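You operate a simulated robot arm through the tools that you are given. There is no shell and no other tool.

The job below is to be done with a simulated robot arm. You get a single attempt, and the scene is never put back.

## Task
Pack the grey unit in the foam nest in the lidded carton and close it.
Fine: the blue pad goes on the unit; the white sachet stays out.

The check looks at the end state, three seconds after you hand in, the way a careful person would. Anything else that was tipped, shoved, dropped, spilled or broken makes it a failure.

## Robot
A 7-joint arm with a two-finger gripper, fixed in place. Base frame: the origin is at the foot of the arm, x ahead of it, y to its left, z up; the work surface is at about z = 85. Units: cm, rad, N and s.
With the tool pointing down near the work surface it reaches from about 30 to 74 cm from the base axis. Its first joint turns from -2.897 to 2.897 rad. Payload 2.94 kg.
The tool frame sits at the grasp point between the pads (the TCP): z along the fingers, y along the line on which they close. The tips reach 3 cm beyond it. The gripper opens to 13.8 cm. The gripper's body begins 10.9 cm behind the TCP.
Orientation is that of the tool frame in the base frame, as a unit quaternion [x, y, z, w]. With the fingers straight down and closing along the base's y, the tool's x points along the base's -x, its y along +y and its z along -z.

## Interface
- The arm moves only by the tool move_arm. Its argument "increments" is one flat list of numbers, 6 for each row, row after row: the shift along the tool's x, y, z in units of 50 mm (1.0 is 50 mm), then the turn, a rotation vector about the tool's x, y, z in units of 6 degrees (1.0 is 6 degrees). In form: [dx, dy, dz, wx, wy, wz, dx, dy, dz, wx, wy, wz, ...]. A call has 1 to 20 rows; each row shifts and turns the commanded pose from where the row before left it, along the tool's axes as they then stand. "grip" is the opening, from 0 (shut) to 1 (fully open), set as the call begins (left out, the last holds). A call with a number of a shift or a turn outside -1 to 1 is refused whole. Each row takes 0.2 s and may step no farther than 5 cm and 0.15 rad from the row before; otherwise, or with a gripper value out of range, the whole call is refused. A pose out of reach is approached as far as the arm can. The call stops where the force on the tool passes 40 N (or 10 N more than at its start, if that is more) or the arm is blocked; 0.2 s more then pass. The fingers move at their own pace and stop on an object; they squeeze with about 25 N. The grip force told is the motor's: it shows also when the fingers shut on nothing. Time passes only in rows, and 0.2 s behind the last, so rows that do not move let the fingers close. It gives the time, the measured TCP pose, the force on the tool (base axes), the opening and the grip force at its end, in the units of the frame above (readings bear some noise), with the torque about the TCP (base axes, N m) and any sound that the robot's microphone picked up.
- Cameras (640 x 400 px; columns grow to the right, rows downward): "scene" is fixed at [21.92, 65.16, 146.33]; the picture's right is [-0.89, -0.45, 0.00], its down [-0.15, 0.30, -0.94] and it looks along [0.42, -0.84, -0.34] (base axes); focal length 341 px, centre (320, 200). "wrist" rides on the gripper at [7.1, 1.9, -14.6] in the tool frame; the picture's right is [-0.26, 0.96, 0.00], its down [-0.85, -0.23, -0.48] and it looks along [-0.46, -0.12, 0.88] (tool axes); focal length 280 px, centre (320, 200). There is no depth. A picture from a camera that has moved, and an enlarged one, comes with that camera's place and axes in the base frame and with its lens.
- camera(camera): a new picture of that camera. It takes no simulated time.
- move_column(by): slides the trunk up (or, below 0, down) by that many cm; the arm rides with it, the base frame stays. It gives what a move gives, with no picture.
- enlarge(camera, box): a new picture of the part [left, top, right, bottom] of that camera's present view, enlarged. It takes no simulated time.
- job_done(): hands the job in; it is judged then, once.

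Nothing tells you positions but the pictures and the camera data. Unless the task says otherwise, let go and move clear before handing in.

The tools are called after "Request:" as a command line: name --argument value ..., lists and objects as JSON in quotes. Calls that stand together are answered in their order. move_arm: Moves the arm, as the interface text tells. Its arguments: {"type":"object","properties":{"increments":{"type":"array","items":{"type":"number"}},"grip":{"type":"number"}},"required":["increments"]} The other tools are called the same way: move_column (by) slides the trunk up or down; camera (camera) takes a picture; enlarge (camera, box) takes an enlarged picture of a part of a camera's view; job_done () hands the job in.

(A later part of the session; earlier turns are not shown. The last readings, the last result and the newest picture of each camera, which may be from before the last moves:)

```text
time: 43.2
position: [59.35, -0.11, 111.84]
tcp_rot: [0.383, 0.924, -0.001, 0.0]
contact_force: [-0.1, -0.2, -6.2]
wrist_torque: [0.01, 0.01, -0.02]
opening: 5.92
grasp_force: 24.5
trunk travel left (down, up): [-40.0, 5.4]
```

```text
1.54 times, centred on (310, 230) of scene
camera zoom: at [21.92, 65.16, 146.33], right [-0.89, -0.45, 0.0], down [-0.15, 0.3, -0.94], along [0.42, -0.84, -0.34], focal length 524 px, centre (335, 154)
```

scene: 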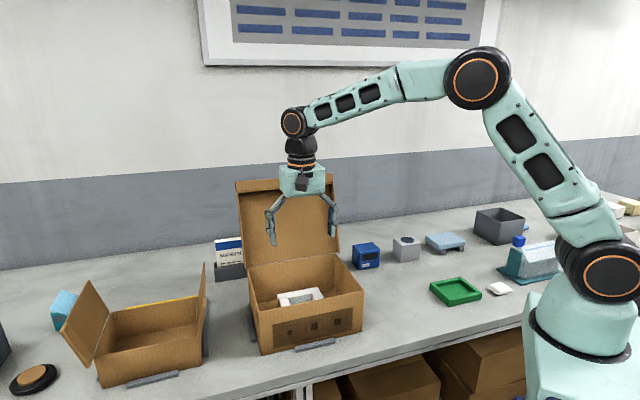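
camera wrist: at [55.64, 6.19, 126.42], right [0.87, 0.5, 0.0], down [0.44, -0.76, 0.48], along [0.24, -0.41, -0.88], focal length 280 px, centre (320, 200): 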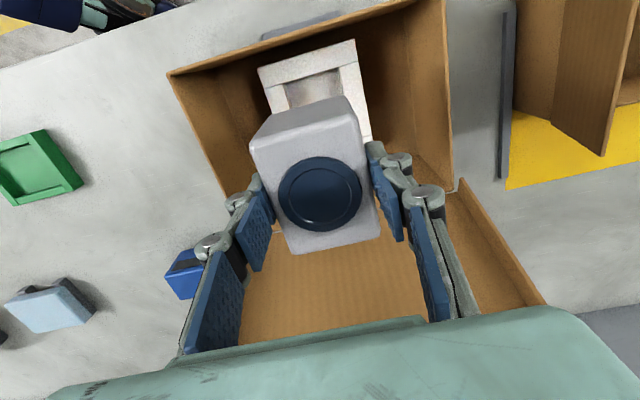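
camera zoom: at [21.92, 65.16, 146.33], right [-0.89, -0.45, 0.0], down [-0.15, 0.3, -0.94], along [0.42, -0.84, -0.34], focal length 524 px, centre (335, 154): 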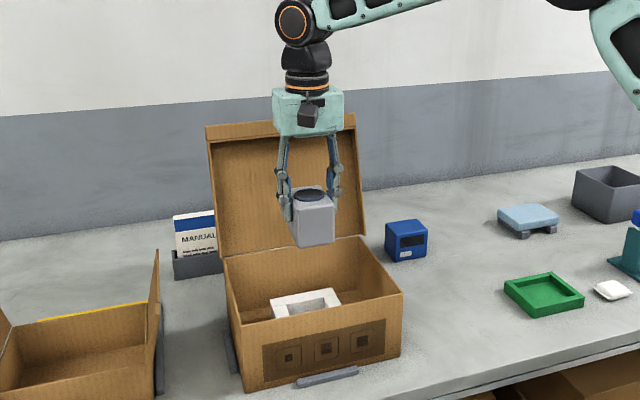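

The unit is nearly aligned and about 0.3 cm too far back. I'll correct that and lower it to just above the nest for a closer look.

Request:
move_arm --increments '[0.06, 0, 0.3, 0, 0, 0, 0, 0, 0.6, 0, 0, 0, 0, 0, 0.7, 0, 0, 0, 0, 0, 0.6, 0, 0, 0, 0, 0, 0.5, 0, 0, 0, 0, 0, 0.25, 0, 0, 0, 0, 0, 0, 0, 0, 0, 0, 0, 0, 0, 0, 0]'

Request:
camera --camera "wrist"

Request:
enlarge --camera "scene" --box '[240, 230, 370, 330]'

```text
time: 45.0
position: [59.12, 0.18, 97.09]
tcp_rot: [0.383, 0.924, 0.0, 0.0]
contact_force: [0.8, 0.5, -5.3]
wrist_torque: [0.01, -0.05, 0.0]
opening: 5.94
grasp_force: 24.6
trunk travel left (down, up): [-40.0, 5.4]
```

```text
taken
camera wrist: at [55.41, 6.5, 111.66], right [0.87, 0.5, 0.0], down [0.44, -0.76, 0.48], along [0.24, -0.41, -0.88], focal length 280 px, centre (320, 200)
```

wrist: 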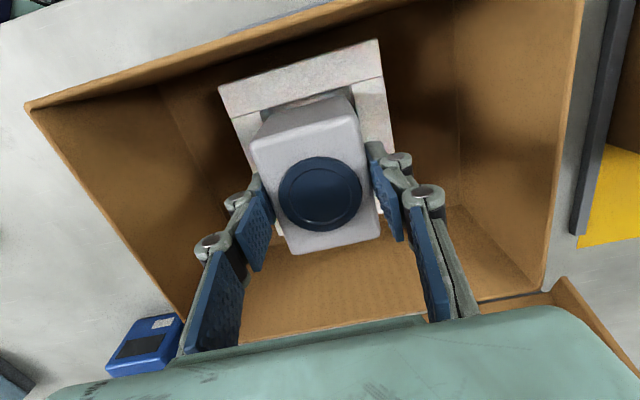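

```text
4.00 times, centred on (305, 280) of scene
camera zoom: at [21.92, 65.16, 146.33], right [-0.89, -0.45, 0.0], down [-0.15, 0.3, -0.94], along [0.42, -0.84, -0.34], focal length 1363 px, centre (380, -120)
```

zoom: 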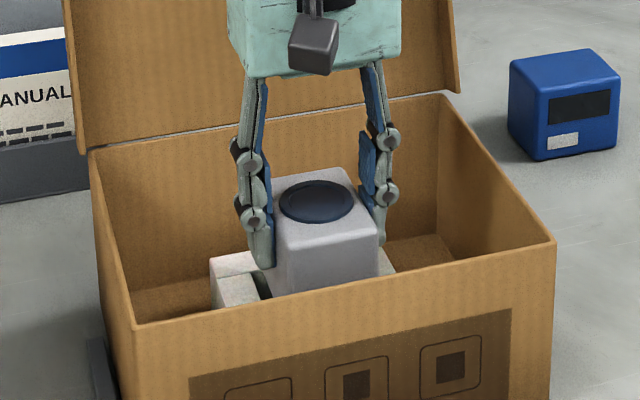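

Request:
enlarge --camera "wrist" --box '[210, 30, 410, 155]'

```text
3.20 times, centred on (310, 92) of wrist
camera zoom: at [55.41, 6.5, 111.66], right [0.87, 0.5, 0.0], down [0.44, -0.76, 0.48], along [0.24, -0.41, -0.88], focal length 897 px, centre (352, 544)
```

zoom: 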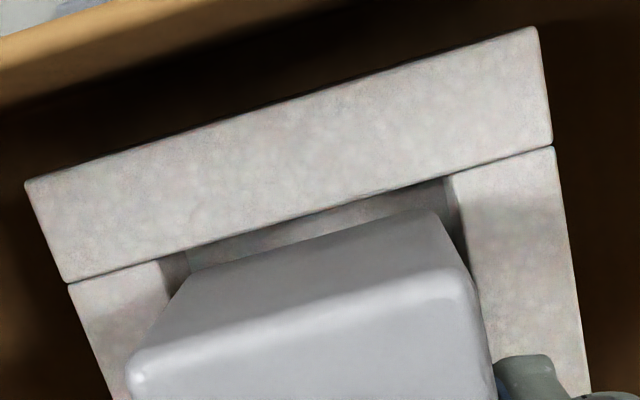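

The front gap is right and the sideways offset is about 0.15 cm. I'll correct that and lower it in small steps, watching the force.

Request:
move_arm --increments '[0, -0.03, 0, 0, 0, 0, 0, 0, 0.1, 0, 0, 0, 0, 0, 0.15, 0, 0, 0, 0, 0, 0.15, 0, 0, 0, 0, 0, 0.15, 0, 0, 0, 0, 0, 0, 0, 0, 0]'

Request:
move_arm --increments '[0, 0, 0.06, 0, 0, 0, 0, 0, 0, 0, 0, 0]'

Request:
move_arm --increments '[0, 0, 0.04, 0, 0, 0, 0, 0, 0, 0, 0, 0]'

```text
time: 46.4
position: [58.93, 0.06, 94.24]
tcp_rot: [0.383, 0.924, -0.001, 0.001]
contact_force: [0.4, -0.5, -5.4]
wrist_torque: [-0.03, 0.0, -0.02]
opening: 5.93
grasp_force: 25.3
trunk travel left (down, up): [-40.0, 5.4]
```

```text
time: 47.0
position: [58.96, 0.12, 94.2]
tcp_rot: [0.383, 0.924, 0.0, 0.0]
contact_force: [-0.9, 0.4, -5.7]
wrist_torque: [-0.02, 0.01, 0.01]
opening: 5.95
grasp_force: 25.6
trunk travel left (down, up): [-40.0, 5.4]
```

```text
time: 47.6
position: [59.13, 0.07, 93.97]
tcp_rot: [0.382, 0.924, 0.0, 0.0]
contact_force: [0.2, -0.7, -5.3]
wrist_torque: [0.0, -0.01, 0.0]
opening: 5.93
grasp_force: 25.3
trunk travel left (down, up): [-40.0, 5.4]
```

Request:
move_arm --increments '[0, 0, 0.04, 0, 0, 0, 0, 0, 0, 0, 0, 0]'

Request:
move_arm --increments '[0, 0, 0.04, 0, 0, 0, 0, 0, 0, 0, 0, 0]'

Request:
enlarge --camera "wrist" --box '[210, 0, 410, 125]'

```text
time: 48.2
position: [59.13, 0.02, 93.59]
tcp_rot: [0.383, 0.924, 0.0, 0.0]
contact_force: [-0.3, 0.0, -5.4]
wrist_torque: [-0.01, 0.02, 0.03]
opening: 5.97
grasp_force: 25.4
trunk travel left (down, up): [-40.0, 5.4]
```

```text
time: 48.8
position: [58.95, 0.04, 93.48]
tcp_rot: [0.383, 0.924, 0.0, 0.0]
contact_force: [0.4, -0.1, -6.2]
wrist_torque: [0.0, -0.01, -0.01]
opening: 5.98
grasp_force: 25.3
trunk travel left (down, up): [-40.0, 5.4]
```

```text
3.20 times, centred on (310, 62) of wrist
camera zoom: at [55.33, 6.31, 108.08], right [0.87, 0.5, 0.0], down [0.44, -0.76, 0.48], along [0.24, -0.41, -0.88], focal length 897 px, centre (352, 640)
```

zoom: 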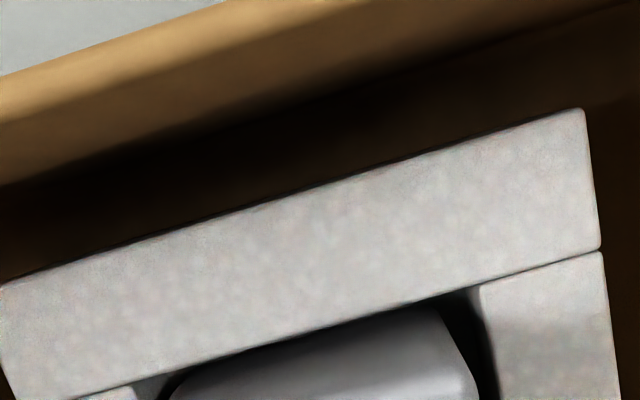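

The unit has entered the pocket with even gaps. I'll continue in small steps until it seats.

Request:
move_arm --increments '[0, 0, 0.04, 0, 0, 0, 0, 0, 0, 0, 0, 0]'

Request:
move_arm --increments '[0, 0, 0.03, 0, 0, 0, 0, 0, 0, 0, 0, 0]'

```text
time: 49.4
position: [59.01, 0.01, 93.54]
tcp_rot: [0.383, 0.924, 0.0, 0.001]
contact_force: [0.2, -0.6, 2.6]
wrist_torque: [-0.02, 0.18, -0.05]
opening: 5.95
grasp_force: 24.8
trunk travel left (down, up): [-40.0, 5.4]
```

```text
time: 50.0
position: [58.88, 0.05, 93.51]
tcp_rot: [0.383, 0.924, 0.001, 0.003]
contact_force: [-0.2, -1.1, 16.0]
wrist_torque: [0.16, 0.36, 0.0]
opening: 5.94
grasp_force: 24.6
trunk travel left (down, up): [-40.0, 5.4]
```

The force now reads upward at the expected seating height (z ≈ 93.4). I'll ease off slightly, release, and rise.

Request:
move_arm --increments '[0, 0, -0.04, 0, 0, 0, 0, 0, 0, 0, 0, 0]'

Request:
move_arm --increments '[0, 0, 0, 0, 0, 0, 0, 0, 0, 0, 0, 0, 0, 0, 0, 0, 0, 0]' --grip 0.7

Request:
move_arm --increments '[0, 0, -0.2, 0, 0, 0, 0, 0, -0.5, 0, 0, 0, 0, 0, -0.8, 0, 0, 0, 0, 0, -0.8, 0, 0, 0, 0, 0, -0.8, 0, 0, 0, 0, 0, -0.3, 0, 0, 0, 0, 0, 0, 0, 0, 0]'

Request:
camera --camera "wrist"

Request:
enlarge --camera "scene" --box '[230, 160, 390, 340]'

```text
time: 50.6
position: [58.91, 0.07, 93.54]
tcp_rot: [0.383, 0.924, 0.0, 0.001]
contact_force: [3.6, 0.4, 5.1]
wrist_torque: [0.09, -0.37, -0.01]
opening: 5.96
grasp_force: 24.4
trunk travel left (down, up): [-40.0, 5.4]
```

```text
time: 51.4
position: [58.96, 0.02, 93.5]
tcp_rot: [0.382, 0.924, 0.0, 0.0]
contact_force: [-0.2, 0.0, 0.6]
wrist_torque: [-0.01, 0.0, 0.0]
opening: 9.68
grasp_force: 0.2
trunk travel left (down, up): [-40.0, 5.4]
```

```text
time: 53.0
position: [58.99, 0.01, 110.47]
tcp_rot: [0.383, 0.924, 0.0, 0.0]
contact_force: [0.5, -0.6, 0.4]
wrist_torque: [-0.01, 0.0, 0.0]
opening: 9.66
grasp_force: 0.1
trunk travel left (down, up): [-40.0, 5.4]
```

```text
taken
camera wrist: at [55.32, 6.31, 124.95], right [0.87, 0.5, 0.0], down [0.44, -0.76, 0.48], along [0.24, -0.41, -0.88], focal length 280 px, centre (320, 200)
```

wrist: 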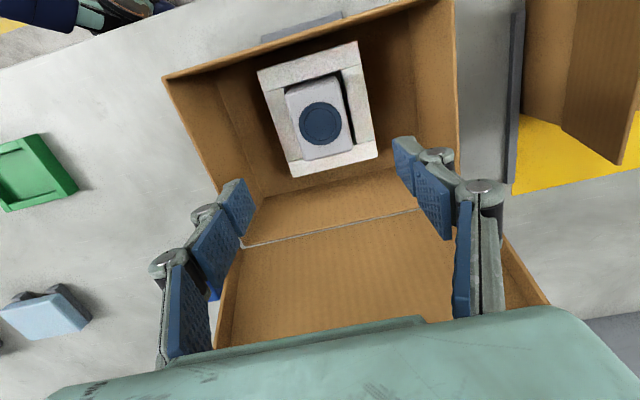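

```text
2.22 times, centred on (310, 250) of scene
camera zoom: at [21.92, 65.16, 146.33], right [-0.89, -0.45, 0.0], down [-0.15, 0.3, -0.94], along [0.42, -0.84, -0.34], focal length 757 px, centre (342, 89)
```

zoom: 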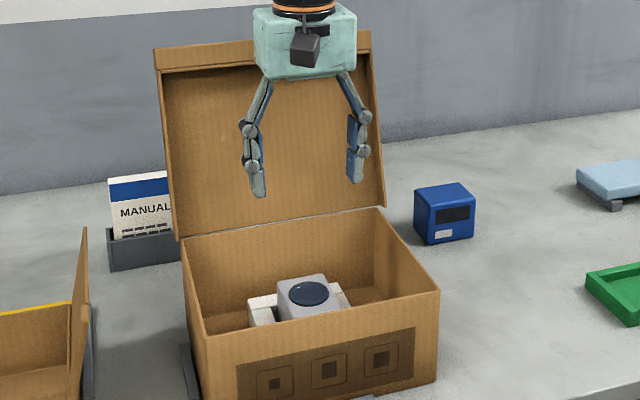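

Request:
enlarge --camera "wrist" --box '[236, 25, 396, 185]'

```text
2.50 times, centred on (316, 105) of wrist
camera zoom: at [55.32, 6.31, 124.95], right [0.87, 0.5, 0.0], down [0.44, -0.76, 0.48], along [0.24, -0.41, -0.88], focal length 701 px, centre (330, 438)
```

zoom: 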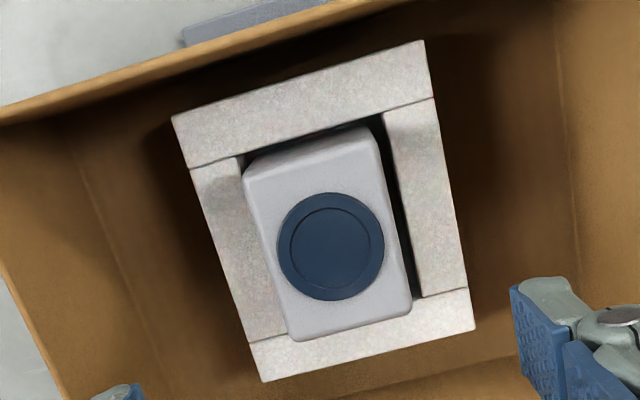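

The unit sits squarely in the nest pocket. Now I'll go for the blue pad at about (-19.9, 64.65).

Request:
move_arm --increments '[0, -0.5, 0, 0, 0, 0, 0, -0.9, 0, 0, 0, 0, 0, -0.95, 0, 0, 0, 0, 0, -0.95, 0, 0, 0, 0, 0, -0.95, 0, 0, 0, 0, 0, -0.95, 0, 0, 0, 0, 0, -0.9, 0, 0, 0, 0, 0, -0.85, 0, 0, 0, 0, 0, 0, 0, 0, 0, -1, 0, 0, 0, 0, 0, -1, 0, 0, 0, 0, 0, -1, 0, 0, 0, 0, 0, -1, 0, 0, 0, 0, 0, -1, 0, 0, 0, 0, 0, -1, 0, 0, 0, 0, 0, -1, 0, 0, 0, 0, 0, -1, 0, 0, 0, 0, 0, -1, 0, 0, 0, 0, 0, -1]'

Request:
move_arm --increments '[0, 0, 0, 0, 0, -1, 0, 0, 0, 0, 0, -1, 0, 0, 0, 0, 0, -1, 0, 0, 0, 0, 0, -1, 0, 0, 0, 0, 0, -1, 0.598, -0.508, 0, 0, 0, 0, 0.598, -0.508, 0, 0, 0, 0, 0.598, -0.508, 0, 0, 0, 0, 0.598, -0.508, 0, 0, 0, 0, 0.598, -0.508, 0, 0, 0, 0, 0.598, -0.508, 0, 0, 0, 0, 0.598, -0.508, 0, 0, 0, 0, 0.598, -0.508, 0, 0, 0, 0, 0.598, -0.508, 0, 0, 0, 0, 0, 0, 0, 0, 0, 0]'

Request:
camera --camera "wrist"

```text
time: 56.8
position: [34.39, -24.55, 110.41]
tcp_rot: [-0.132, 0.991, 0.0, 0.001]
contact_force: [-0.2, -0.3, 0.0]
wrist_torque: [0.01, 0.01, 0.04]
opening: 9.67
grasp_force: 0.0
trunk travel left (down, up): [-40.0, 5.4]
```

```text
time: 60.0
position: [31.52, -59.64, 110.44]
tcp_rot: [-0.383, 0.924, 0.0, 0.0]
contact_force: [-0.8, -0.5, -0.1]
wrist_torque: [-0.01, 0.0, -0.03]
opening: 9.65
grasp_force: 0.1
trunk travel left (down, up): [-40.0, 5.4]
```

```text
taken
camera wrist: at [25.08, -63.4, 124.86], right [-0.5, 0.87, 0.0], down [0.76, 0.44, 0.48], along [0.41, 0.24, -0.88], focal length 280 px, centre (320, 200)
```

wrist: 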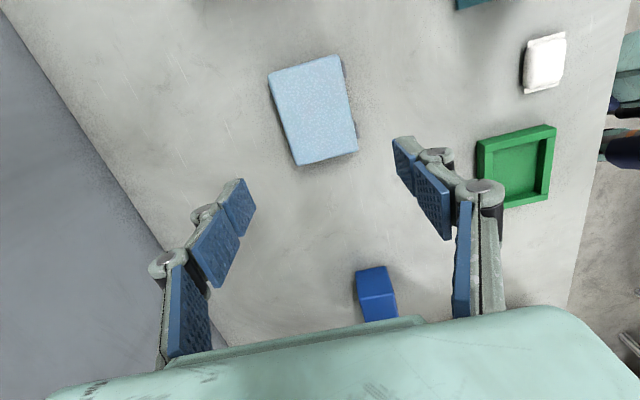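

Request:
enlarge --camera "wrist" --box '[250, 40, 380, 180]'

Request:
enlarge --camera "scene" --box '[400, 180, 500, 270]'

```text
2.86 times, centred on (315, 110) of wrist
camera zoom: at [25.08, -63.4, 124.86], right [-0.5, 0.87, 0.0], down [0.76, 0.44, 0.48], along [0.41, 0.24, -0.88], focal length 801 px, centre (334, 457)
```

zoom: 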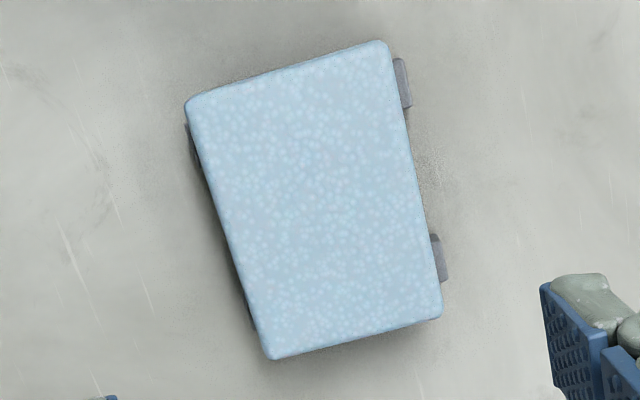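

```text
4.44 times, centred on (450, 225) of scene
camera zoom: at [21.92, 65.16, 146.33], right [-0.89, -0.45, 0.0], down [-0.15, 0.3, -0.94], along [0.42, -0.84, -0.34], focal length 1514 px, centre (-258, 89)
```

zoom: 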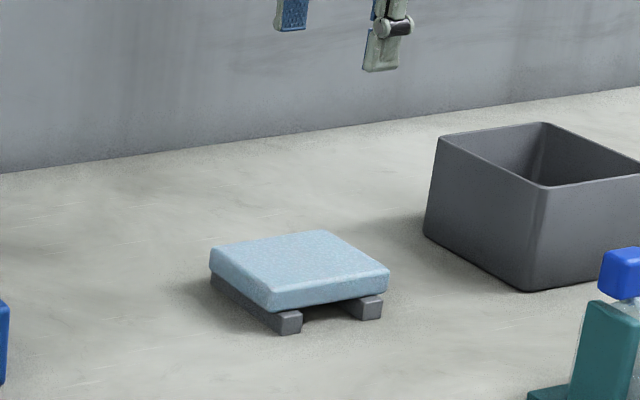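

The pad centre is about (-20.0, 64.9). I'll open wider, descend between its two support bars, and check before closing.

Request:
move_arm --increments '[0.02, -0.08, 0.4, 0, 0, 0, 0, 0, 0.8, 0, 0, 0, 0, 0, 0.8, 0, 0, 0, 0, 0, 0.8, 0, 0, 0, 0, 0, 0.7, 0, 0, 0, 0, 0, 0.4, 0, 0, 0, 0, 0, 0.33, 0, 0, 0, 0, 0, 0, 0, 0, 0]' --grip 0.88

Request:
camera --camera "wrist"

Request:
enlarge --camera "scene" --box '[390, 180, 510, 280]'

```text
time: 61.8
position: [31.84, -60.02, 89.08]
tcp_rot: [-0.383, 0.924, 0.0, 0.0]
contact_force: [-0.4, 0.0, 0.7]
wrist_torque: [-0.01, -0.02, -0.01]
opening: 12.16
grasp_force: 0.1
trunk travel left (down, up): [-40.0, 5.4]
```

```text
taken
camera wrist: at [25.41, -63.66, 103.79], right [-0.5, 0.87, 0.0], down [0.76, 0.44, 0.48], along [0.41, 0.24, -0.88], focal length 280 px, centre (320, 200)
```

wrist: 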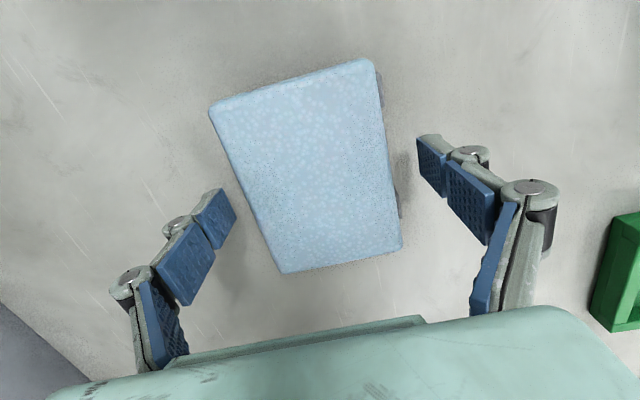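

```text
4.00 times, centred on (450, 230) of scene
camera zoom: at [21.92, 65.16, 146.33], right [-0.89, -0.45, 0.0], down [-0.15, 0.3, -0.94], along [0.42, -0.84, -0.34], focal length 1363 px, centre (-200, 80)
```

zoom: 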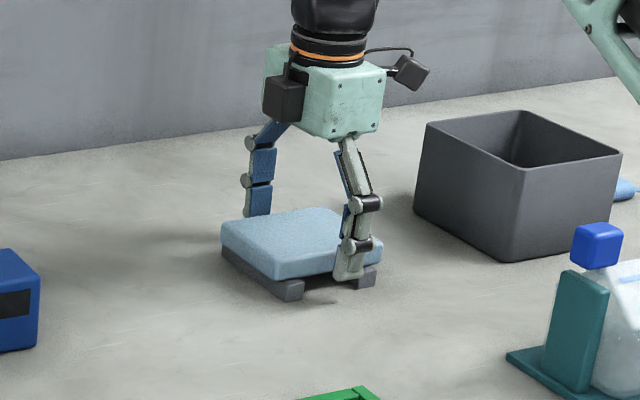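

Request:
move_arm --increments '[0, 0, 0, 0, 0, 0, 0, 0, 0, 0, 0, 0, 0, 0, 0, 0, 0, 0, 0, 0, 0, 0, 0, 0]' --grip 0

Request:
camera --camera "wrist"

Request:
enlarge --camera "scene" --box '[390, 180, 510, 280]'

```text
time: 62.8
position: [31.78, -59.97, 89.23]
tcp_rot: [-0.383, 0.924, -0.001, 0.0]
contact_force: [0.7, -1.4, 1.6]
wrist_torque: [-0.08, -0.13, 0.02]
opening: 8.66
grasp_force: 25.0
trunk travel left (down, up): [-40.0, 5.4]
```

```text
taken
camera wrist: at [25.43, -63.67, 103.87], right [-0.5, 0.87, 0.0], down [0.76, 0.44, 0.48], along [0.41, 0.24, -0.88], focal length 280 px, centre (320, 200)
```

wrist: 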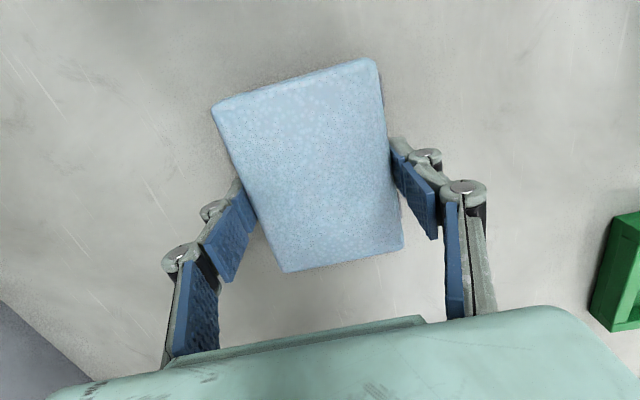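

```text
4.00 times, centred on (450, 230) of scene
camera zoom: at [21.92, 65.16, 146.33], right [-0.89, -0.45, 0.0], down [-0.15, 0.3, -0.94], along [0.42, -0.84, -0.34], focal length 1363 px, centre (-200, 80)
```

zoom: 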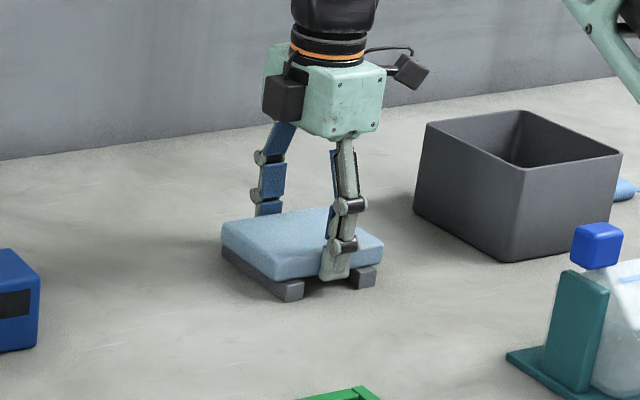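

The pad is gripped at 8.7 cm. I'll lift gently and check that it comes off the bars alone.

Request:
move_arm --increments '[0, 0, -0.1, 0, 0, 0, 0, 0, -0.2, 0, 0, 0, 0, 0, -0.4, 0, 0, 0, 0, 0, -0.7, 0, 0, 0, 0, 0, -0.8, 0, 0, 0, 0, 0, -0.8, 0, 0, 0, 0, 0, -0.7, 0, 0, 0, 0, 0, -0.46, 0, 0, 0, 0, 0, 0, 0, 0, 0]'

Request:
camera --camera "wrist"

Request:
enlarge --camera "scene" --box '[390, 150, 510, 280]'

```text
time: 64.8
position: [31.73, -60.23, 109.96]
tcp_rot: [-0.383, 0.924, 0.0, 0.001]
contact_force: [-0.2, -0.6, -0.1]
wrist_torque: [-0.01, 0.0, 0.05]
opening: 8.67
grasp_force: 24.7
trunk travel left (down, up): [-40.0, 5.4]
```

```text
taken
camera wrist: at [25.36, -63.94, 124.5], right [-0.5, 0.87, 0.0], down [0.76, 0.44, 0.48], along [0.41, 0.24, -0.88], focal length 280 px, centre (320, 200)
```

wrist: 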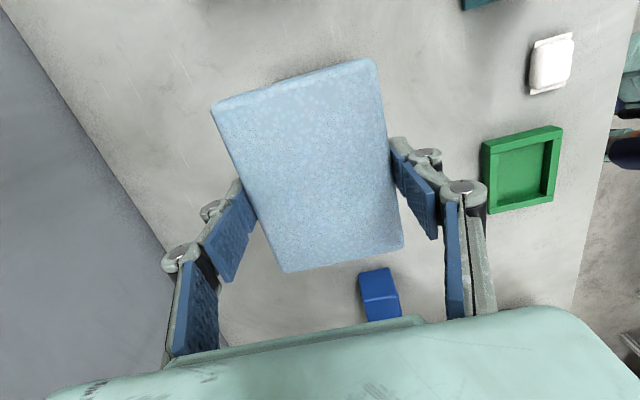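

```text
3.08 times, centred on (450, 215) of scene
camera zoom: at [21.92, 65.16, 146.33], right [-0.89, -0.45, 0.0], down [-0.15, 0.3, -0.94], along [0.42, -0.84, -0.34], focal length 1048 px, centre (-80, 154)
```

zoom: 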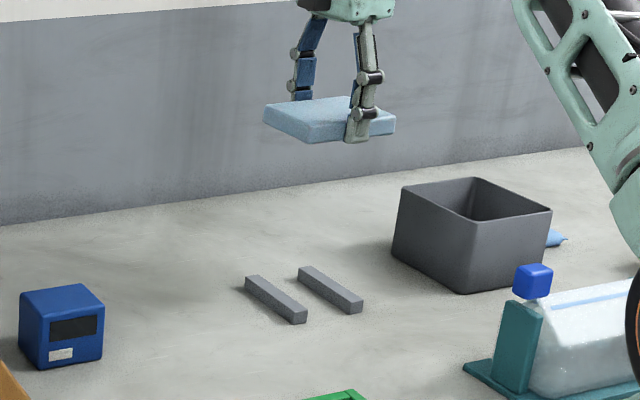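

Only the pad came up, and the bars stayed put. I'll bring it back, turn it, and carry it over the carton.

Request:
move_arm --increments '[-0.3, 0.26, 0, 0, 0, 0, -0.6, 0.516, 0, 0, 0, 0, -0.6, 0.516, 0, 0, 0, 0, -0.6, 0.516, 0, 0, 0, 0, -0.6, 0.516, 0, 0, 0, 0, -0.6, 0.516, 0, 0, 0, 0, -0.6, 0.516, 0, 0, 0, 0, -0.6, 0.516, 0, 0, 0, 0, -0.6, 0.516, 0, 0, 0, 0, -0.3, 0.258, 0, 0, 0, 0, 0, 0, 0, 0, 0, 0]'

Request:
move_arm --increments '[0, 0, 0, 0, 0, 0.5, 0, 0, 0, 0, 0, 1, 0, 0, 0, 0, 0, 1, 0, 0, 0, 0, 0, 1, 0, 0, 0, 0, 0, 1, 0, 0, 0, 0, 0, 1, 0, 0, 0, 0, 0, 1, 0, 0, 0, 0, 0, 1, 0, 0, 0, 0, 0, 1, 0, 0, 0, 0, 0, 1, 0, 0, 0, 0, 0, 1, 0, 0, 0, 0, 0, 1, 0, 0, 0, 0, 0, 1, 0, 0, 0, 0, 0, 1, 0, 0, 0, 0, 0, 1, 0, 0, 0, 0, 0, 0.5, 0, 0, 0, 0, 0, 0]'

```text
time: 67.2
position: [34.18, -24.65, 110.15]
tcp_rot: [-0.382, 0.924, 0.0, -0.001]
contact_force: [-0.2, 0.4, -0.6]
wrist_torque: [0.04, -0.01, 0.04]
opening: 8.69
grasp_force: 25.3
trunk travel left (down, up): [-40.0, 5.4]
```

```text
time: 70.8
position: [34.34, -24.63, 110.03]
tcp_rot: [0.384, 0.923, 0.0, 0.0]
contact_force: [-0.6, -0.5, 0.1]
wrist_torque: [0.01, 0.0, -0.03]
opening: 8.68
grasp_force: 25.1
trunk travel left (down, up): [-40.0, 5.4]
```

Request:
move_arm --increments '[0, 0.3, 0, 0, 0, 0, -0.02, 0.6, 0, 0, 0, 0, 0, 0.8, 0, 0, 0, 0, 0, 0.8, 0, 0, 0, 0, 0, 0.8, 0, 0, 0, 0, 0, 0.8, 0, 0, 0, 0, 0, 0.8, 0, 0, 0, 0, 0, 0.8, 0, 0, 0, 0, 0, 0.8, 0, 0, 0, 0, 0, 0.47, 0, 0, 0, 0, 0, 0, 0, 0, 0, 0, 0, 0, 0, 0, 0, 0]'

Request:
camera --camera "wrist"

Request:
enlarge --camera "scene" --box '[220, 100, 400, 360]'

```text
time: 73.4
position: [58.75, 0.13, 110.1]
tcp_rot: [0.383, 0.924, 0.0, 0.0]
contact_force: [0.0, 0.4, -0.2]
wrist_torque: [0.02, -0.01, 0.0]
opening: 8.72
grasp_force: 24.8
trunk travel left (down, up): [-40.0, 5.4]
```

```text
taken
camera wrist: at [55.28, 6.34, 124.67], right [0.87, 0.5, 0.0], down [0.44, -0.76, 0.48], along [0.24, -0.41, -0.88], focal length 280 px, centre (320, 200)
```

wrist: 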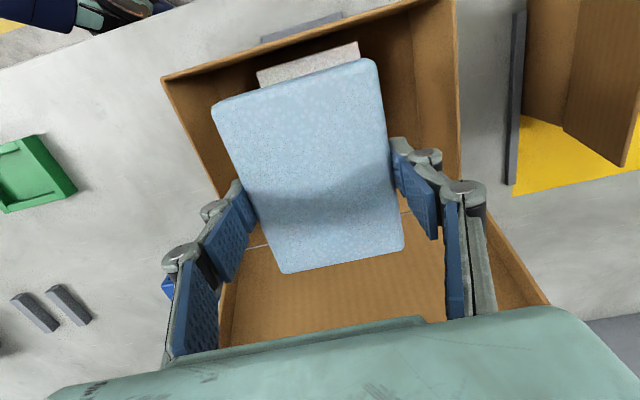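

```text
1.54 times, centred on (310, 230) of scene
camera zoom: at [21.92, 65.16, 146.33], right [-0.89, -0.45, 0.0], down [-0.15, 0.3, -0.94], along [0.42, -0.84, -0.34], focal length 524 px, centre (335, 154)
```

zoom: 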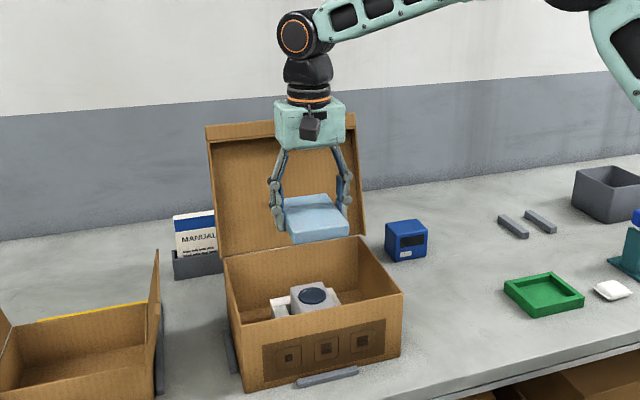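

I'm aligned over the unit. I'll lower the pad to just above it, then step down until contact.

Request:
move_arm --increments '[0, 0, 0.3, 0, 0, 0, 0, 0, 0.6, 0, 0, 0, 0, 0, 0.7, 0, 0, 0, 0, 0, 0.6, 0, 0, 0, 0, 0, 0.3, 0, 0, 0, 0, 0, 0.12, 0, 0, 0, 0, 0, 0, 0, 0, 0]'

Request:
move_arm --increments '[0, 0, 0.06, 0, 0, 0, 0, 0, 0, 0, 0, 0]'

Request:
move_arm --increments '[0, 0, 0.06, 0, 0, 0, 0, 0, 0, 0, 0, 0]'

Request:
move_arm --increments '[0, 0, 0.05, 0, 0, 0, 0, 0, 0, 0, 0, 0]'

```text
time: 75.0
position: [59.0, 0.04, 97.01]
tcp_rot: [0.383, 0.924, 0.0, 0.001]
contact_force: [0.0, -0.1, -0.7]
wrist_torque: [0.04, 0.0, 0.02]
opening: 8.67
grasp_force: 25.2
trunk travel left (down, up): [-40.0, 5.4]
```

```text
time: 75.6
position: [59.17, -0.07, 96.56]
tcp_rot: [0.383, 0.924, 0.0, 0.0]
contact_force: [0.3, 0.5, -0.6]
wrist_torque: [0.0, -0.01, 0.03]
opening: 8.7
grasp_force: 24.6
trunk travel left (down, up): [-40.0, 5.4]
```

```text
time: 76.2
position: [59.1, -0.01, 96.39]
tcp_rot: [0.382, 0.924, 0.001, 0.001]
contact_force: [-0.4, 0.8, 7.9]
wrist_torque: [-0.04, 0.18, 0.0]
opening: 8.69
grasp_force: 25.1
trunk travel left (down, up): [-40.0, 5.4]
```

```text
time: 76.8
position: [59.1, -0.04, 96.36]
tcp_rot: [0.383, 0.924, 0.002, 0.002]
contact_force: [0.3, 0.8, 21.3]
wrist_torque: [-0.08, 0.34, -0.01]
opening: 8.69
grasp_force: 24.8
trunk travel left (down, up): [-40.0, 5.4]
```

Contact came at z ≈ 96.4. I'll ease the pressure and look before releasing.

Request:
move_arm --increments '[0, 0, -0.06, 0, 0, 0, 0, 0, 0, 0, 0, 0]'

Request:
camera --camera "wrist"

Request:
enlarge --camera "scene" --box '[240, 220, 370, 330]'

```text
time: 77.4
position: [58.97, -0.03, 96.4]
tcp_rot: [0.383, 0.924, 0.001, 0.001]
contact_force: [4.9, -0.8, 11.5]
wrist_torque: [-0.13, -0.21, 0.01]
opening: 8.71
grasp_force: 24.9
trunk travel left (down, up): [-40.0, 5.4]
```

```text
taken
camera wrist: at [55.35, 6.29, 110.98], right [0.87, 0.5, 0.0], down [0.44, -0.76, 0.48], along [0.24, -0.41, -0.88], focal length 280 px, centre (320, 200)
```

wrist: 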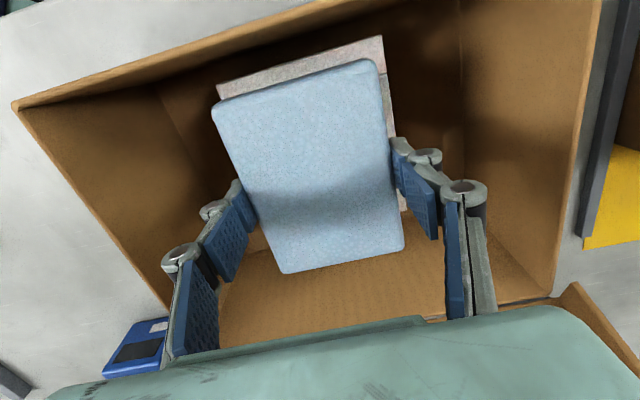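

```text
3.64 times, centred on (305, 275) of scene
camera zoom: at [21.92, 65.16, 146.33], right [-0.89, -0.45, 0.0], down [-0.15, 0.3, -0.94], along [0.42, -0.84, -0.34], focal length 1239 px, centre (374, -73)
```

zoom: 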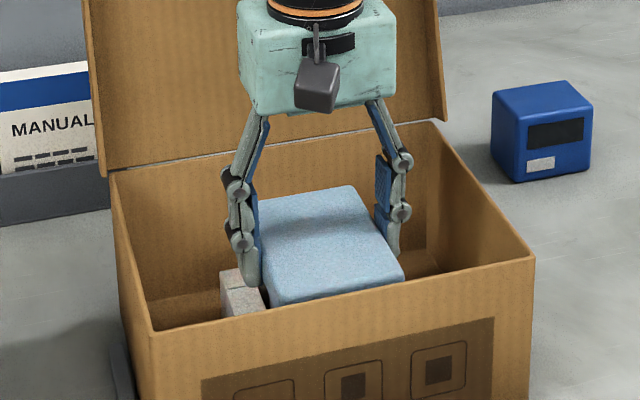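

Request:
move_arm --increments '[0, 0, -0.05, 0, 0, 0, 0, 0, 0, 0, 0, 0]'

Request:
move_arm --increments '[0, 0, 0, 0, 0, 0, 0, 0, 0, 0, 0, 0, 0, 0, 0, 0, 0, 0]' --grip 0.85

Request:
move_arm --increments '[0, 0, -0.2, 0, 0, 0, 0, 0, -0.5, 0, 0, 0, 0, 0, -0.8, 0, 0, 0, 0, 0, -0.8, 0, 0, 0, 0, 0, -0.6, 0, 0, 0, 0, 0, 0, 0, 0, 0]'

Request:
camera --camera "wrist"

Request:
enlarge --camera "scene" --box '[230, 160, 390, 340]'

```text
time: 78.0
position: [58.89, 0.02, 96.55]
tcp_rot: [0.383, 0.924, 0.0, 0.0]
contact_force: [-0.2, -0.1, 0.1]
wrist_torque: [0.02, 0.02, -0.01]
opening: 8.69
grasp_force: 25.0
trunk travel left (down, up): [-40.0, 5.4]
```

```text
time: 78.8
position: [59.14, -0.03, 96.77]
tcp_rot: [0.383, 0.924, 0.001, 0.001]
contact_force: [0.4, -0.5, -0.9]
wrist_torque: [0.04, 0.02, 0.03]
opening: 11.72
grasp_force: 0.1
trunk travel left (down, up): [-40.0, 5.4]
```

```text
time: 80.2
position: [59.09, 0.0, 111.26]
tcp_rot: [0.383, 0.924, 0.001, 0.0]
contact_force: [0.2, 0.4, 0.2]
wrist_torque: [-0.04, 0.0, 0.0]
opening: 11.71
grasp_force: 0.0
trunk travel left (down, up): [-40.0, 5.4]
```

```text
taken
camera wrist: at [55.48, 6.32, 125.77], right [0.87, 0.5, 0.0], down [0.44, -0.76, 0.48], along [0.24, -0.41, -0.88], focal length 280 px, centre (320, 200)
```

wrist: 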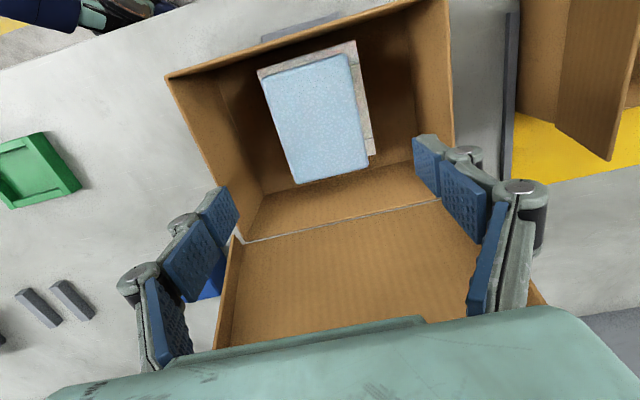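

```text
2.22 times, centred on (310, 250) of scene
camera zoom: at [21.92, 65.16, 146.33], right [-0.89, -0.45, 0.0], down [-0.15, 0.3, -0.94], along [0.42, -0.84, -0.34], focal length 757 px, centre (342, 89)
```

zoom: 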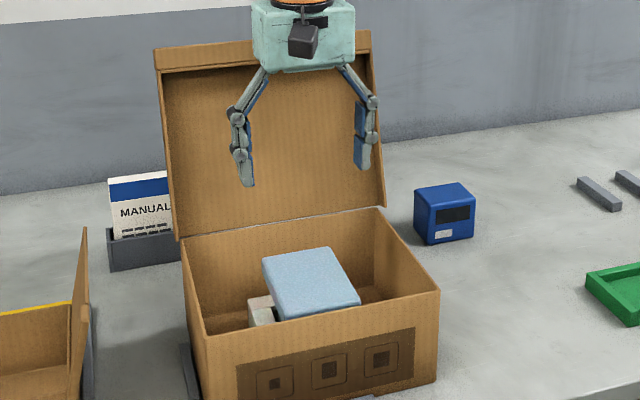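

The pad lies on the unit, inside the carton. Before closing the lid I want a side view to learn its tilt and lip shape, so I'll back away to the right.

Request:
move_arm --increments '[0, 0, -0.5, 0, 0, 0, 0, -0.3, -0.7, 0, 0, 0, 0, -0.7, -0.6, 0, 0, 0, 0, -0.8, -0.5, 0, 0, 0, 0, -0.85, -0.4, 0, 0, 0, 0, -0.95, 0, 0, 0, 0, 0, -0.95, 0, 0, 0, 0, 0, -0.95, 0, 0, 0, 0, 0, -0.95, 0, 0, 0, 0, 0, -0.9, 0, 0, 0, 0, 0, 0, 0, 0, 0, -1, 0, 0, 0, 0, 0, -1, 0, 0, 0, 0, 0, -1, 0, 0, 0, 0, 0, -1, 0, 0, 0, 0, 0, -1, 0, 0, 0, 0, 0, -1, 0, 0, 0, 0, 0, -1, 0, 0, 0, 0, 0, -1, 0, 0, 0, 0, 0, -1, 0, 0, 0, 0, 0, -1]'

Request:
move_arm --increments '[0, 0, 0, 0, 0, -1, 0, 0, 0, 0, 0, -1, 0, 0, 0, 0, 0, -1, 0, 0, 0, 0, 0, -1, 0, 0, 0, 0, 0, -1, 0, -0.8, 0, 0, 0, 0, 0, -0.8, 0, 0, 0, 0, 0, 0, 0, 0, -1, 0, 0, 0, 0, 0, -1, 0, 0, 0, 0, 0, -1, 0, 0, 0, 0, 0, -1, 0, 0, 0, 0, 0, -1, 0, 0, 0, 0, 0, -1, 0, 0, 0, 0, 0, 0, 0]'

Request:
camera --camera "wrist"

Request:
enlarge --camera "scene" --box '[210, 160, 380, 360]'

```text
time: 84.4
position: [33.06, -25.82, 124.67]
tcp_rot: [-0.131, 0.991, 0.0, 0.0]
contact_force: [0.2, -0.3, -0.2]
wrist_torque: [0.0, -0.04, -0.01]
opening: 11.73
grasp_force: 0.1
trunk travel left (down, up): [-40.0, 5.4]
```

```text
time: 87.4
position: [38.77, -31.56, 124.67]
tcp_rot: [-0.364, 0.879, 0.118, 0.286]
contact_force: [-0.2, -0.2, 0.4]
wrist_torque: [0.02, 0.03, 0.02]
opening: 11.73
grasp_force: 0.0
trunk travel left (down, up): [-40.0, 5.4]
```

```text
taken
camera wrist: at [27.31, -40.48, 132.27], right [-0.53, 0.83, 0.15], down [0.45, 0.12, 0.88], along [0.72, 0.54, -0.44], focal length 280 px, centre (320, 200)
```

wrist: 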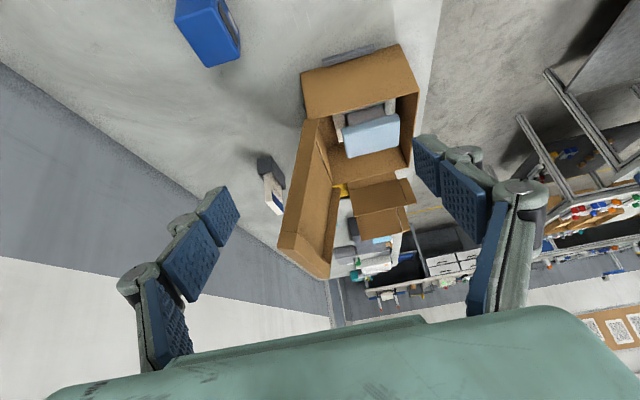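

```text
2.00 times, centred on (295, 260) of scene
camera zoom: at [21.92, 65.16, 146.33], right [-0.89, -0.45, 0.0], down [-0.15, 0.3, -0.94], along [0.42, -0.84, -0.34], focal length 682 px, centre (370, 80)
```

zoom: 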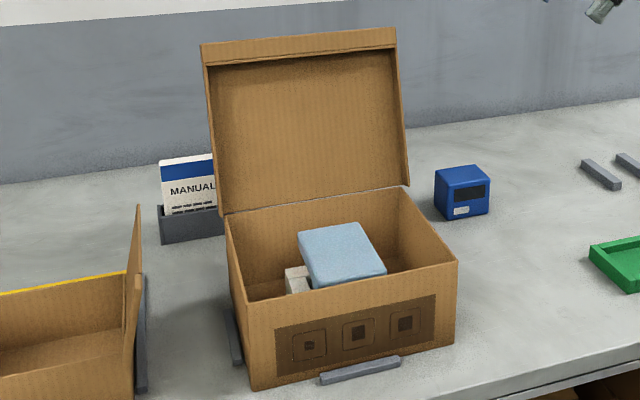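

Request:
enlarge --camera "wrist" --box '[250, 40, 450, 290]'

Request:
enlarge --camera "wrist" --box '[310, 90, 420, 170]'

```text
1.60 times, centred on (350, 165) of wrist
camera zoom: at [27.31, -40.48, 132.27], right [-0.53, 0.83, 0.15], down [0.45, 0.12, 0.88], along [0.72, 0.54, -0.44], focal length 449 px, centre (272, 256)
```

zoom: 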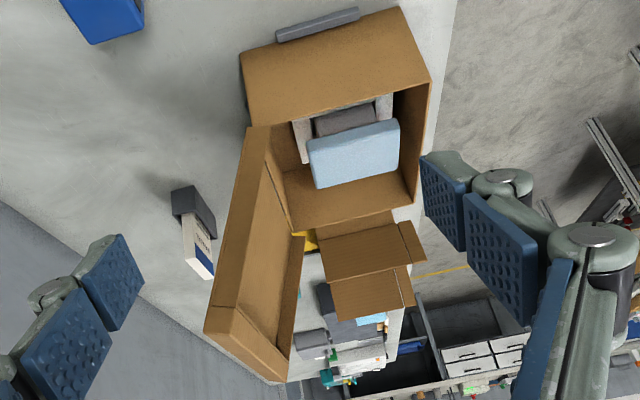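

```text
5.00 times, centred on (365, 130) of wrist
camera zoom: at [27.31, -40.48, 132.27], right [-0.53, 0.83, 0.15], down [0.45, 0.12, 0.88], along [0.72, 0.54, -0.44], focal length 1402 px, centre (95, 550)
```

zoom: 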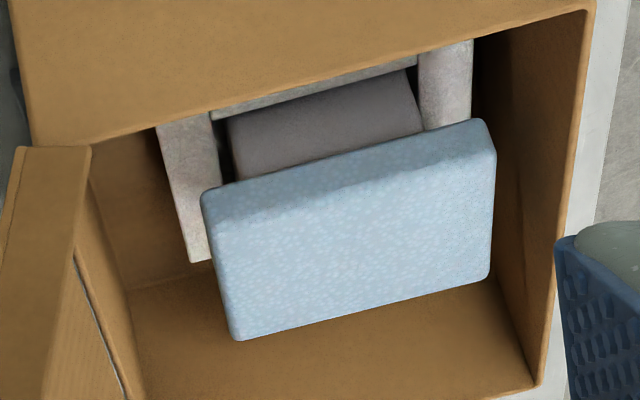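

Request:
enlarge --camera "wrist" --box '[265, 200, 365, 290]'

Request:
enlarge --camera "wrist" --box '[280, 100, 360, 200]'

Request:
enlarge --camera "scene" --box '[225, 165, 355, 285]'

```text
4.44 times, centred on (315, 245) of wrist
camera zoom: at [27.31, -40.48, 132.27], right [-0.53, 0.83, 0.15], down [0.45, 0.12, 0.88], along [0.72, 0.54, -0.44], focal length 1246 px, centre (342, 0)
```

zoom: 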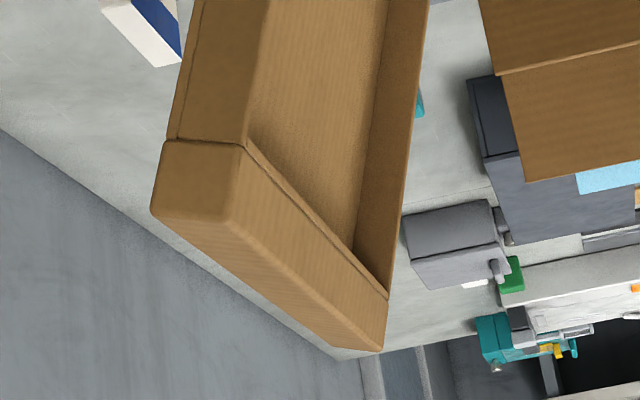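

```text
4.00 times, centred on (320, 150) of wrist
camera zoom: at [27.31, -40.48, 132.27], right [-0.53, 0.83, 0.15], down [0.45, 0.12, 0.88], along [0.72, 0.54, -0.44], focal length 1122 px, centre (320, 400)
```

zoom: 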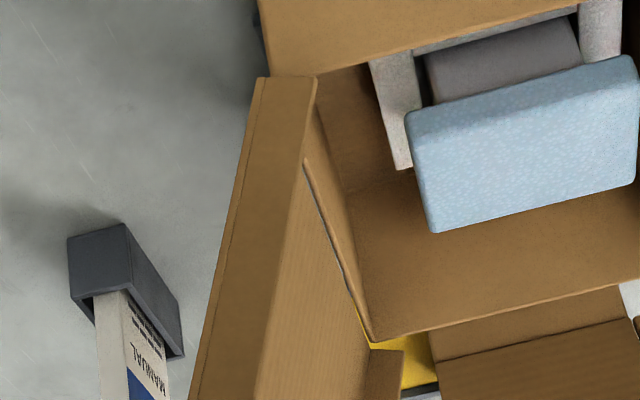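

```text
3.33 times, centred on (290, 225) of scene
camera zoom: at [21.92, 65.16, 146.33], right [-0.89, -0.45, 0.0], down [-0.15, 0.3, -0.94], along [0.42, -0.84, -0.34], focal length 1136 px, centre (420, 117)
```

zoom: 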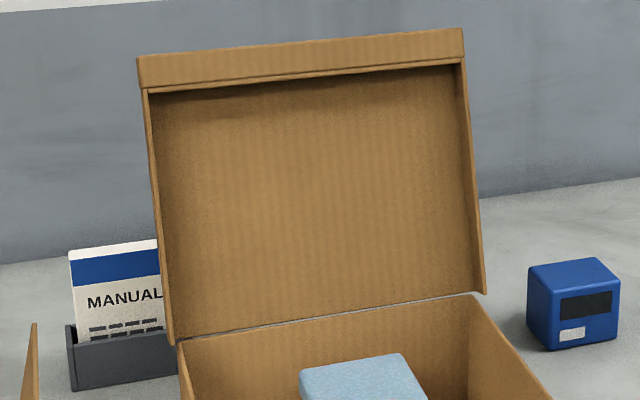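

The side view shows the lid leaning back about 18° past vertical, with side skirts and a roughly 2.6 cm thick front lip at (q ≈ 57–61, z ≈ 117–120). I'll straddle that lip from above with the open fingers and lead it over, so that it can't simply drop. First I'll level the tool, rise, and position above the lid.

Request:
move_arm --increments '[0, 0, 0, 0, 1, 0, 0, 0, 0, 0, 1, 0, 0, 0, 0, 0, 1, 0, 0, 0, 0, 0, 1, 0, 0, 0, 0, 0, 1, 0, 0, 0, 0, 0, 1, 0, 0, 0, -0.8, 0, 0, 0, 0, 0, -0.86, 0, 0, 0, -0.7725, -0.24, 0, 0, 0, 0, -0.7725, -0.24, 0, 0, 0, 0, -0.7725, -0.24, 0, 0, 0, 0, -0.7725, -0.24, 0, 0, 0, 0, -0.7725, -0.24, 0, 0, 0, 0, -0.7725, -0.24, 0, 0, 0, 0, -0.7725, -0.24, 0, 0, 0, 0, -0.7725, -0.24, 0, 0, 0, 0, 0, 0, 0, 0, 0, 0]' --grip 0.58

Request:
camera --camera "wrist"

Request:
camera --camera "scene"

```text
time: 91.0
position: [57.69, -19.97, 131.79]
tcp_rot: [-0.382, 0.924, -0.001, 0.002]
contact_force: [-0.5, -0.4, 0.3]
wrist_torque: [0.0, -0.01, 0.03]
opening: 7.98
grasp_force: 0.1
out of reach, approached as far as the arm can: row 13, 14, 15, 16
trunk travel left (down, up): [-40.0, 5.4]
```

```text
taken
camera wrist: at [51.3, -23.73, 146.26], right [-0.5, 0.87, 0.0], down [0.76, 0.44, 0.48], along [0.42, 0.23, -0.88], focal length 280 px, centre (320, 200)
```

wrist: 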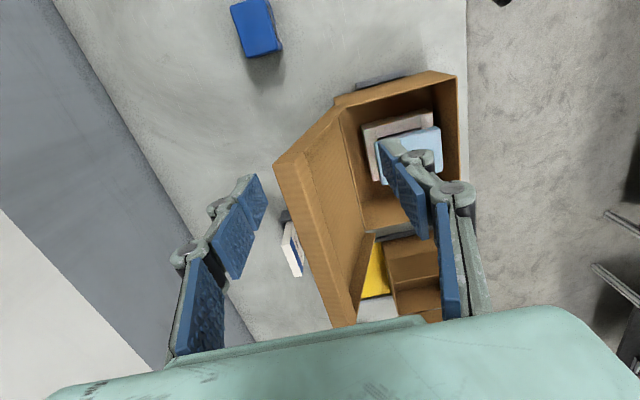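

```text
taken
```

scene: 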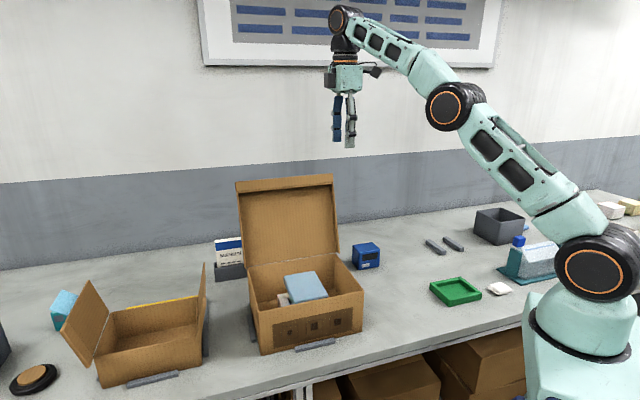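

Reach is tighter at that height. I'll raise the trunk fully, go down beside the lid's right edge at p ≈ 24.5 with the fingers either side of the lip's line, and then slide in.

Request:
move_column --by 5.4

Request:
move_arm --increments '[0.22, 0, 0.6, 0, 0, 0, 0.22, -0.2, 0.7, 0, 0, 0, 0, -0.2, 0.75, 0, 0, 0, 0, -0.22, 0.75, 0, 0, 0, 0, -0.22, 0.74, 0, 0, 0, 0, 0, 0, 0, 0, 0]'

Request:
camera --camera "wrist"

Request:
enlarge --camera "scene" --box '[210, 100, 400, 300]'

```text
time: 92.0
position: [57.76, -19.95, 137.12]
tcp_rot: [-0.383, 0.924, -0.002, 0.001]
contact_force: [-0.1, 0.4, 0.3]
wrist_torque: [-0.03, 0.03, -0.04]
opening: 8.0
grasp_force: 0.0
trunk travel left (down, up): [-45.4, 0.0]
```

```text
time: 93.3
position: [59.26, -24.54, 119.29]
tcp_rot: [-0.382, 0.924, -0.002, 0.002]
contact_force: [0.1, 0.4, 0.2]
wrist_torque: [0.01, 0.0, -0.06]
opening: 7.99
grasp_force: 0.1
trunk travel left (down, up): [-45.4, 0.0]
```

```text
taken
camera wrist: at [52.84, -28.25, 133.79], right [-0.5, 0.87, 0.0], down [0.76, 0.44, 0.48], along [0.42, 0.23, -0.88], focal length 280 px, centre (320, 200)
```

wrist: 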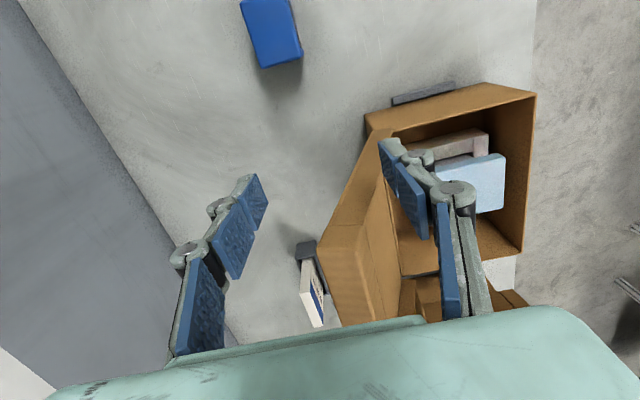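

```text
2.00 times, centred on (305, 200) of scene
camera zoom: at [21.92, 65.16, 146.33], right [-0.89, -0.45, 0.0], down [-0.15, 0.3, -0.94], along [0.42, -0.84, -0.34], focal length 682 px, centre (350, 200)
```

zoom: 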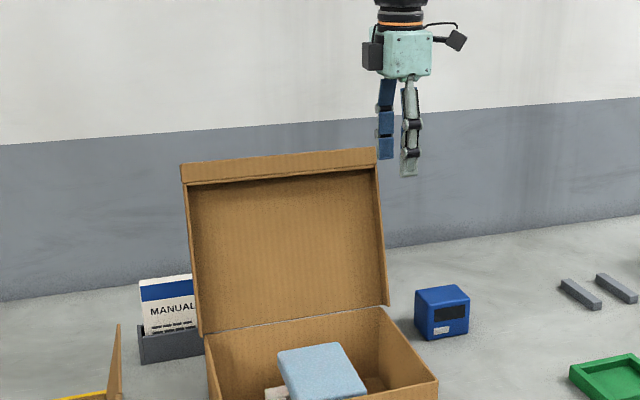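

The fingers are beside the lid with the lip lined up between them. I'll slide in along the lip by about 7 cm.

Request:
move_arm --increments '[-0.3, 0, 0, 0, 0, 0, -0.4, 0, 0, 0, 0, 0, -0.4, 0, 0, 0, 0, 0, -0.3, 0, 0, 0, 0, 0, 0, 0, 0, 0, 0, 0]'

Request:
camera --camera "wrist"

Request:
enlarge --camera "scene" --box '[210, 100, 400, 300]'

```text
time: 94.5
position: [64.07, -19.62, 119.58]
tcp_rot: [-0.383, 0.924, -0.001, 0.001]
contact_force: [0.0, 0.2, 0.5]
wrist_torque: [0.01, 0.02, 0.04]
opening: 8.01
grasp_force: 0.0
trunk travel left (down, up): [-45.4, 0.0]
```

```text
taken
camera wrist: at [57.74, -23.29, 134.01], right [-0.5, 0.87, 0.0], down [0.76, 0.44, 0.48], along [0.42, 0.24, -0.88], focal length 280 px, centre (320, 200)
```

wrist: 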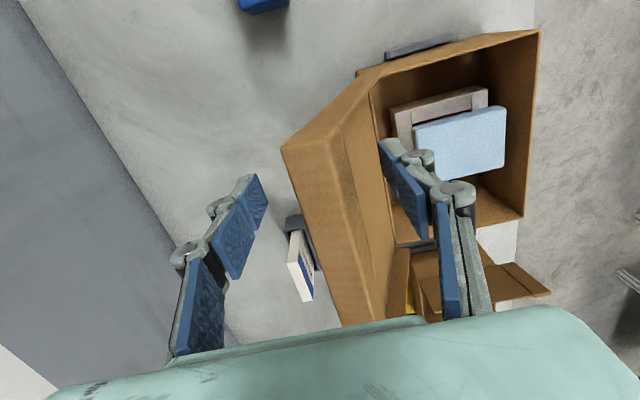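

```text
2.00 times, centred on (305, 200) of scene
camera zoom: at [21.92, 65.16, 146.33], right [-0.89, -0.45, 0.0], down [-0.15, 0.3, -0.94], along [0.42, -0.84, -0.34], focal length 682 px, centre (350, 200)
```

zoom: 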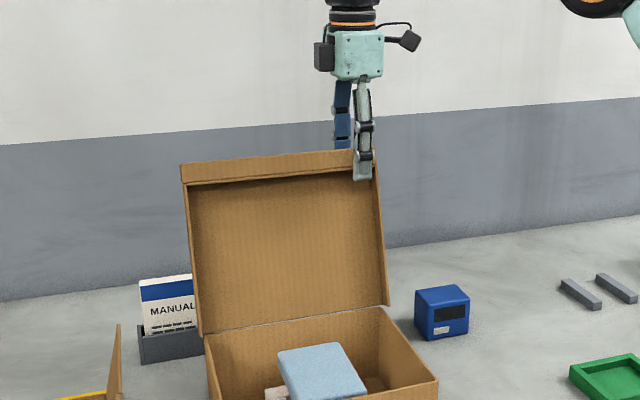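

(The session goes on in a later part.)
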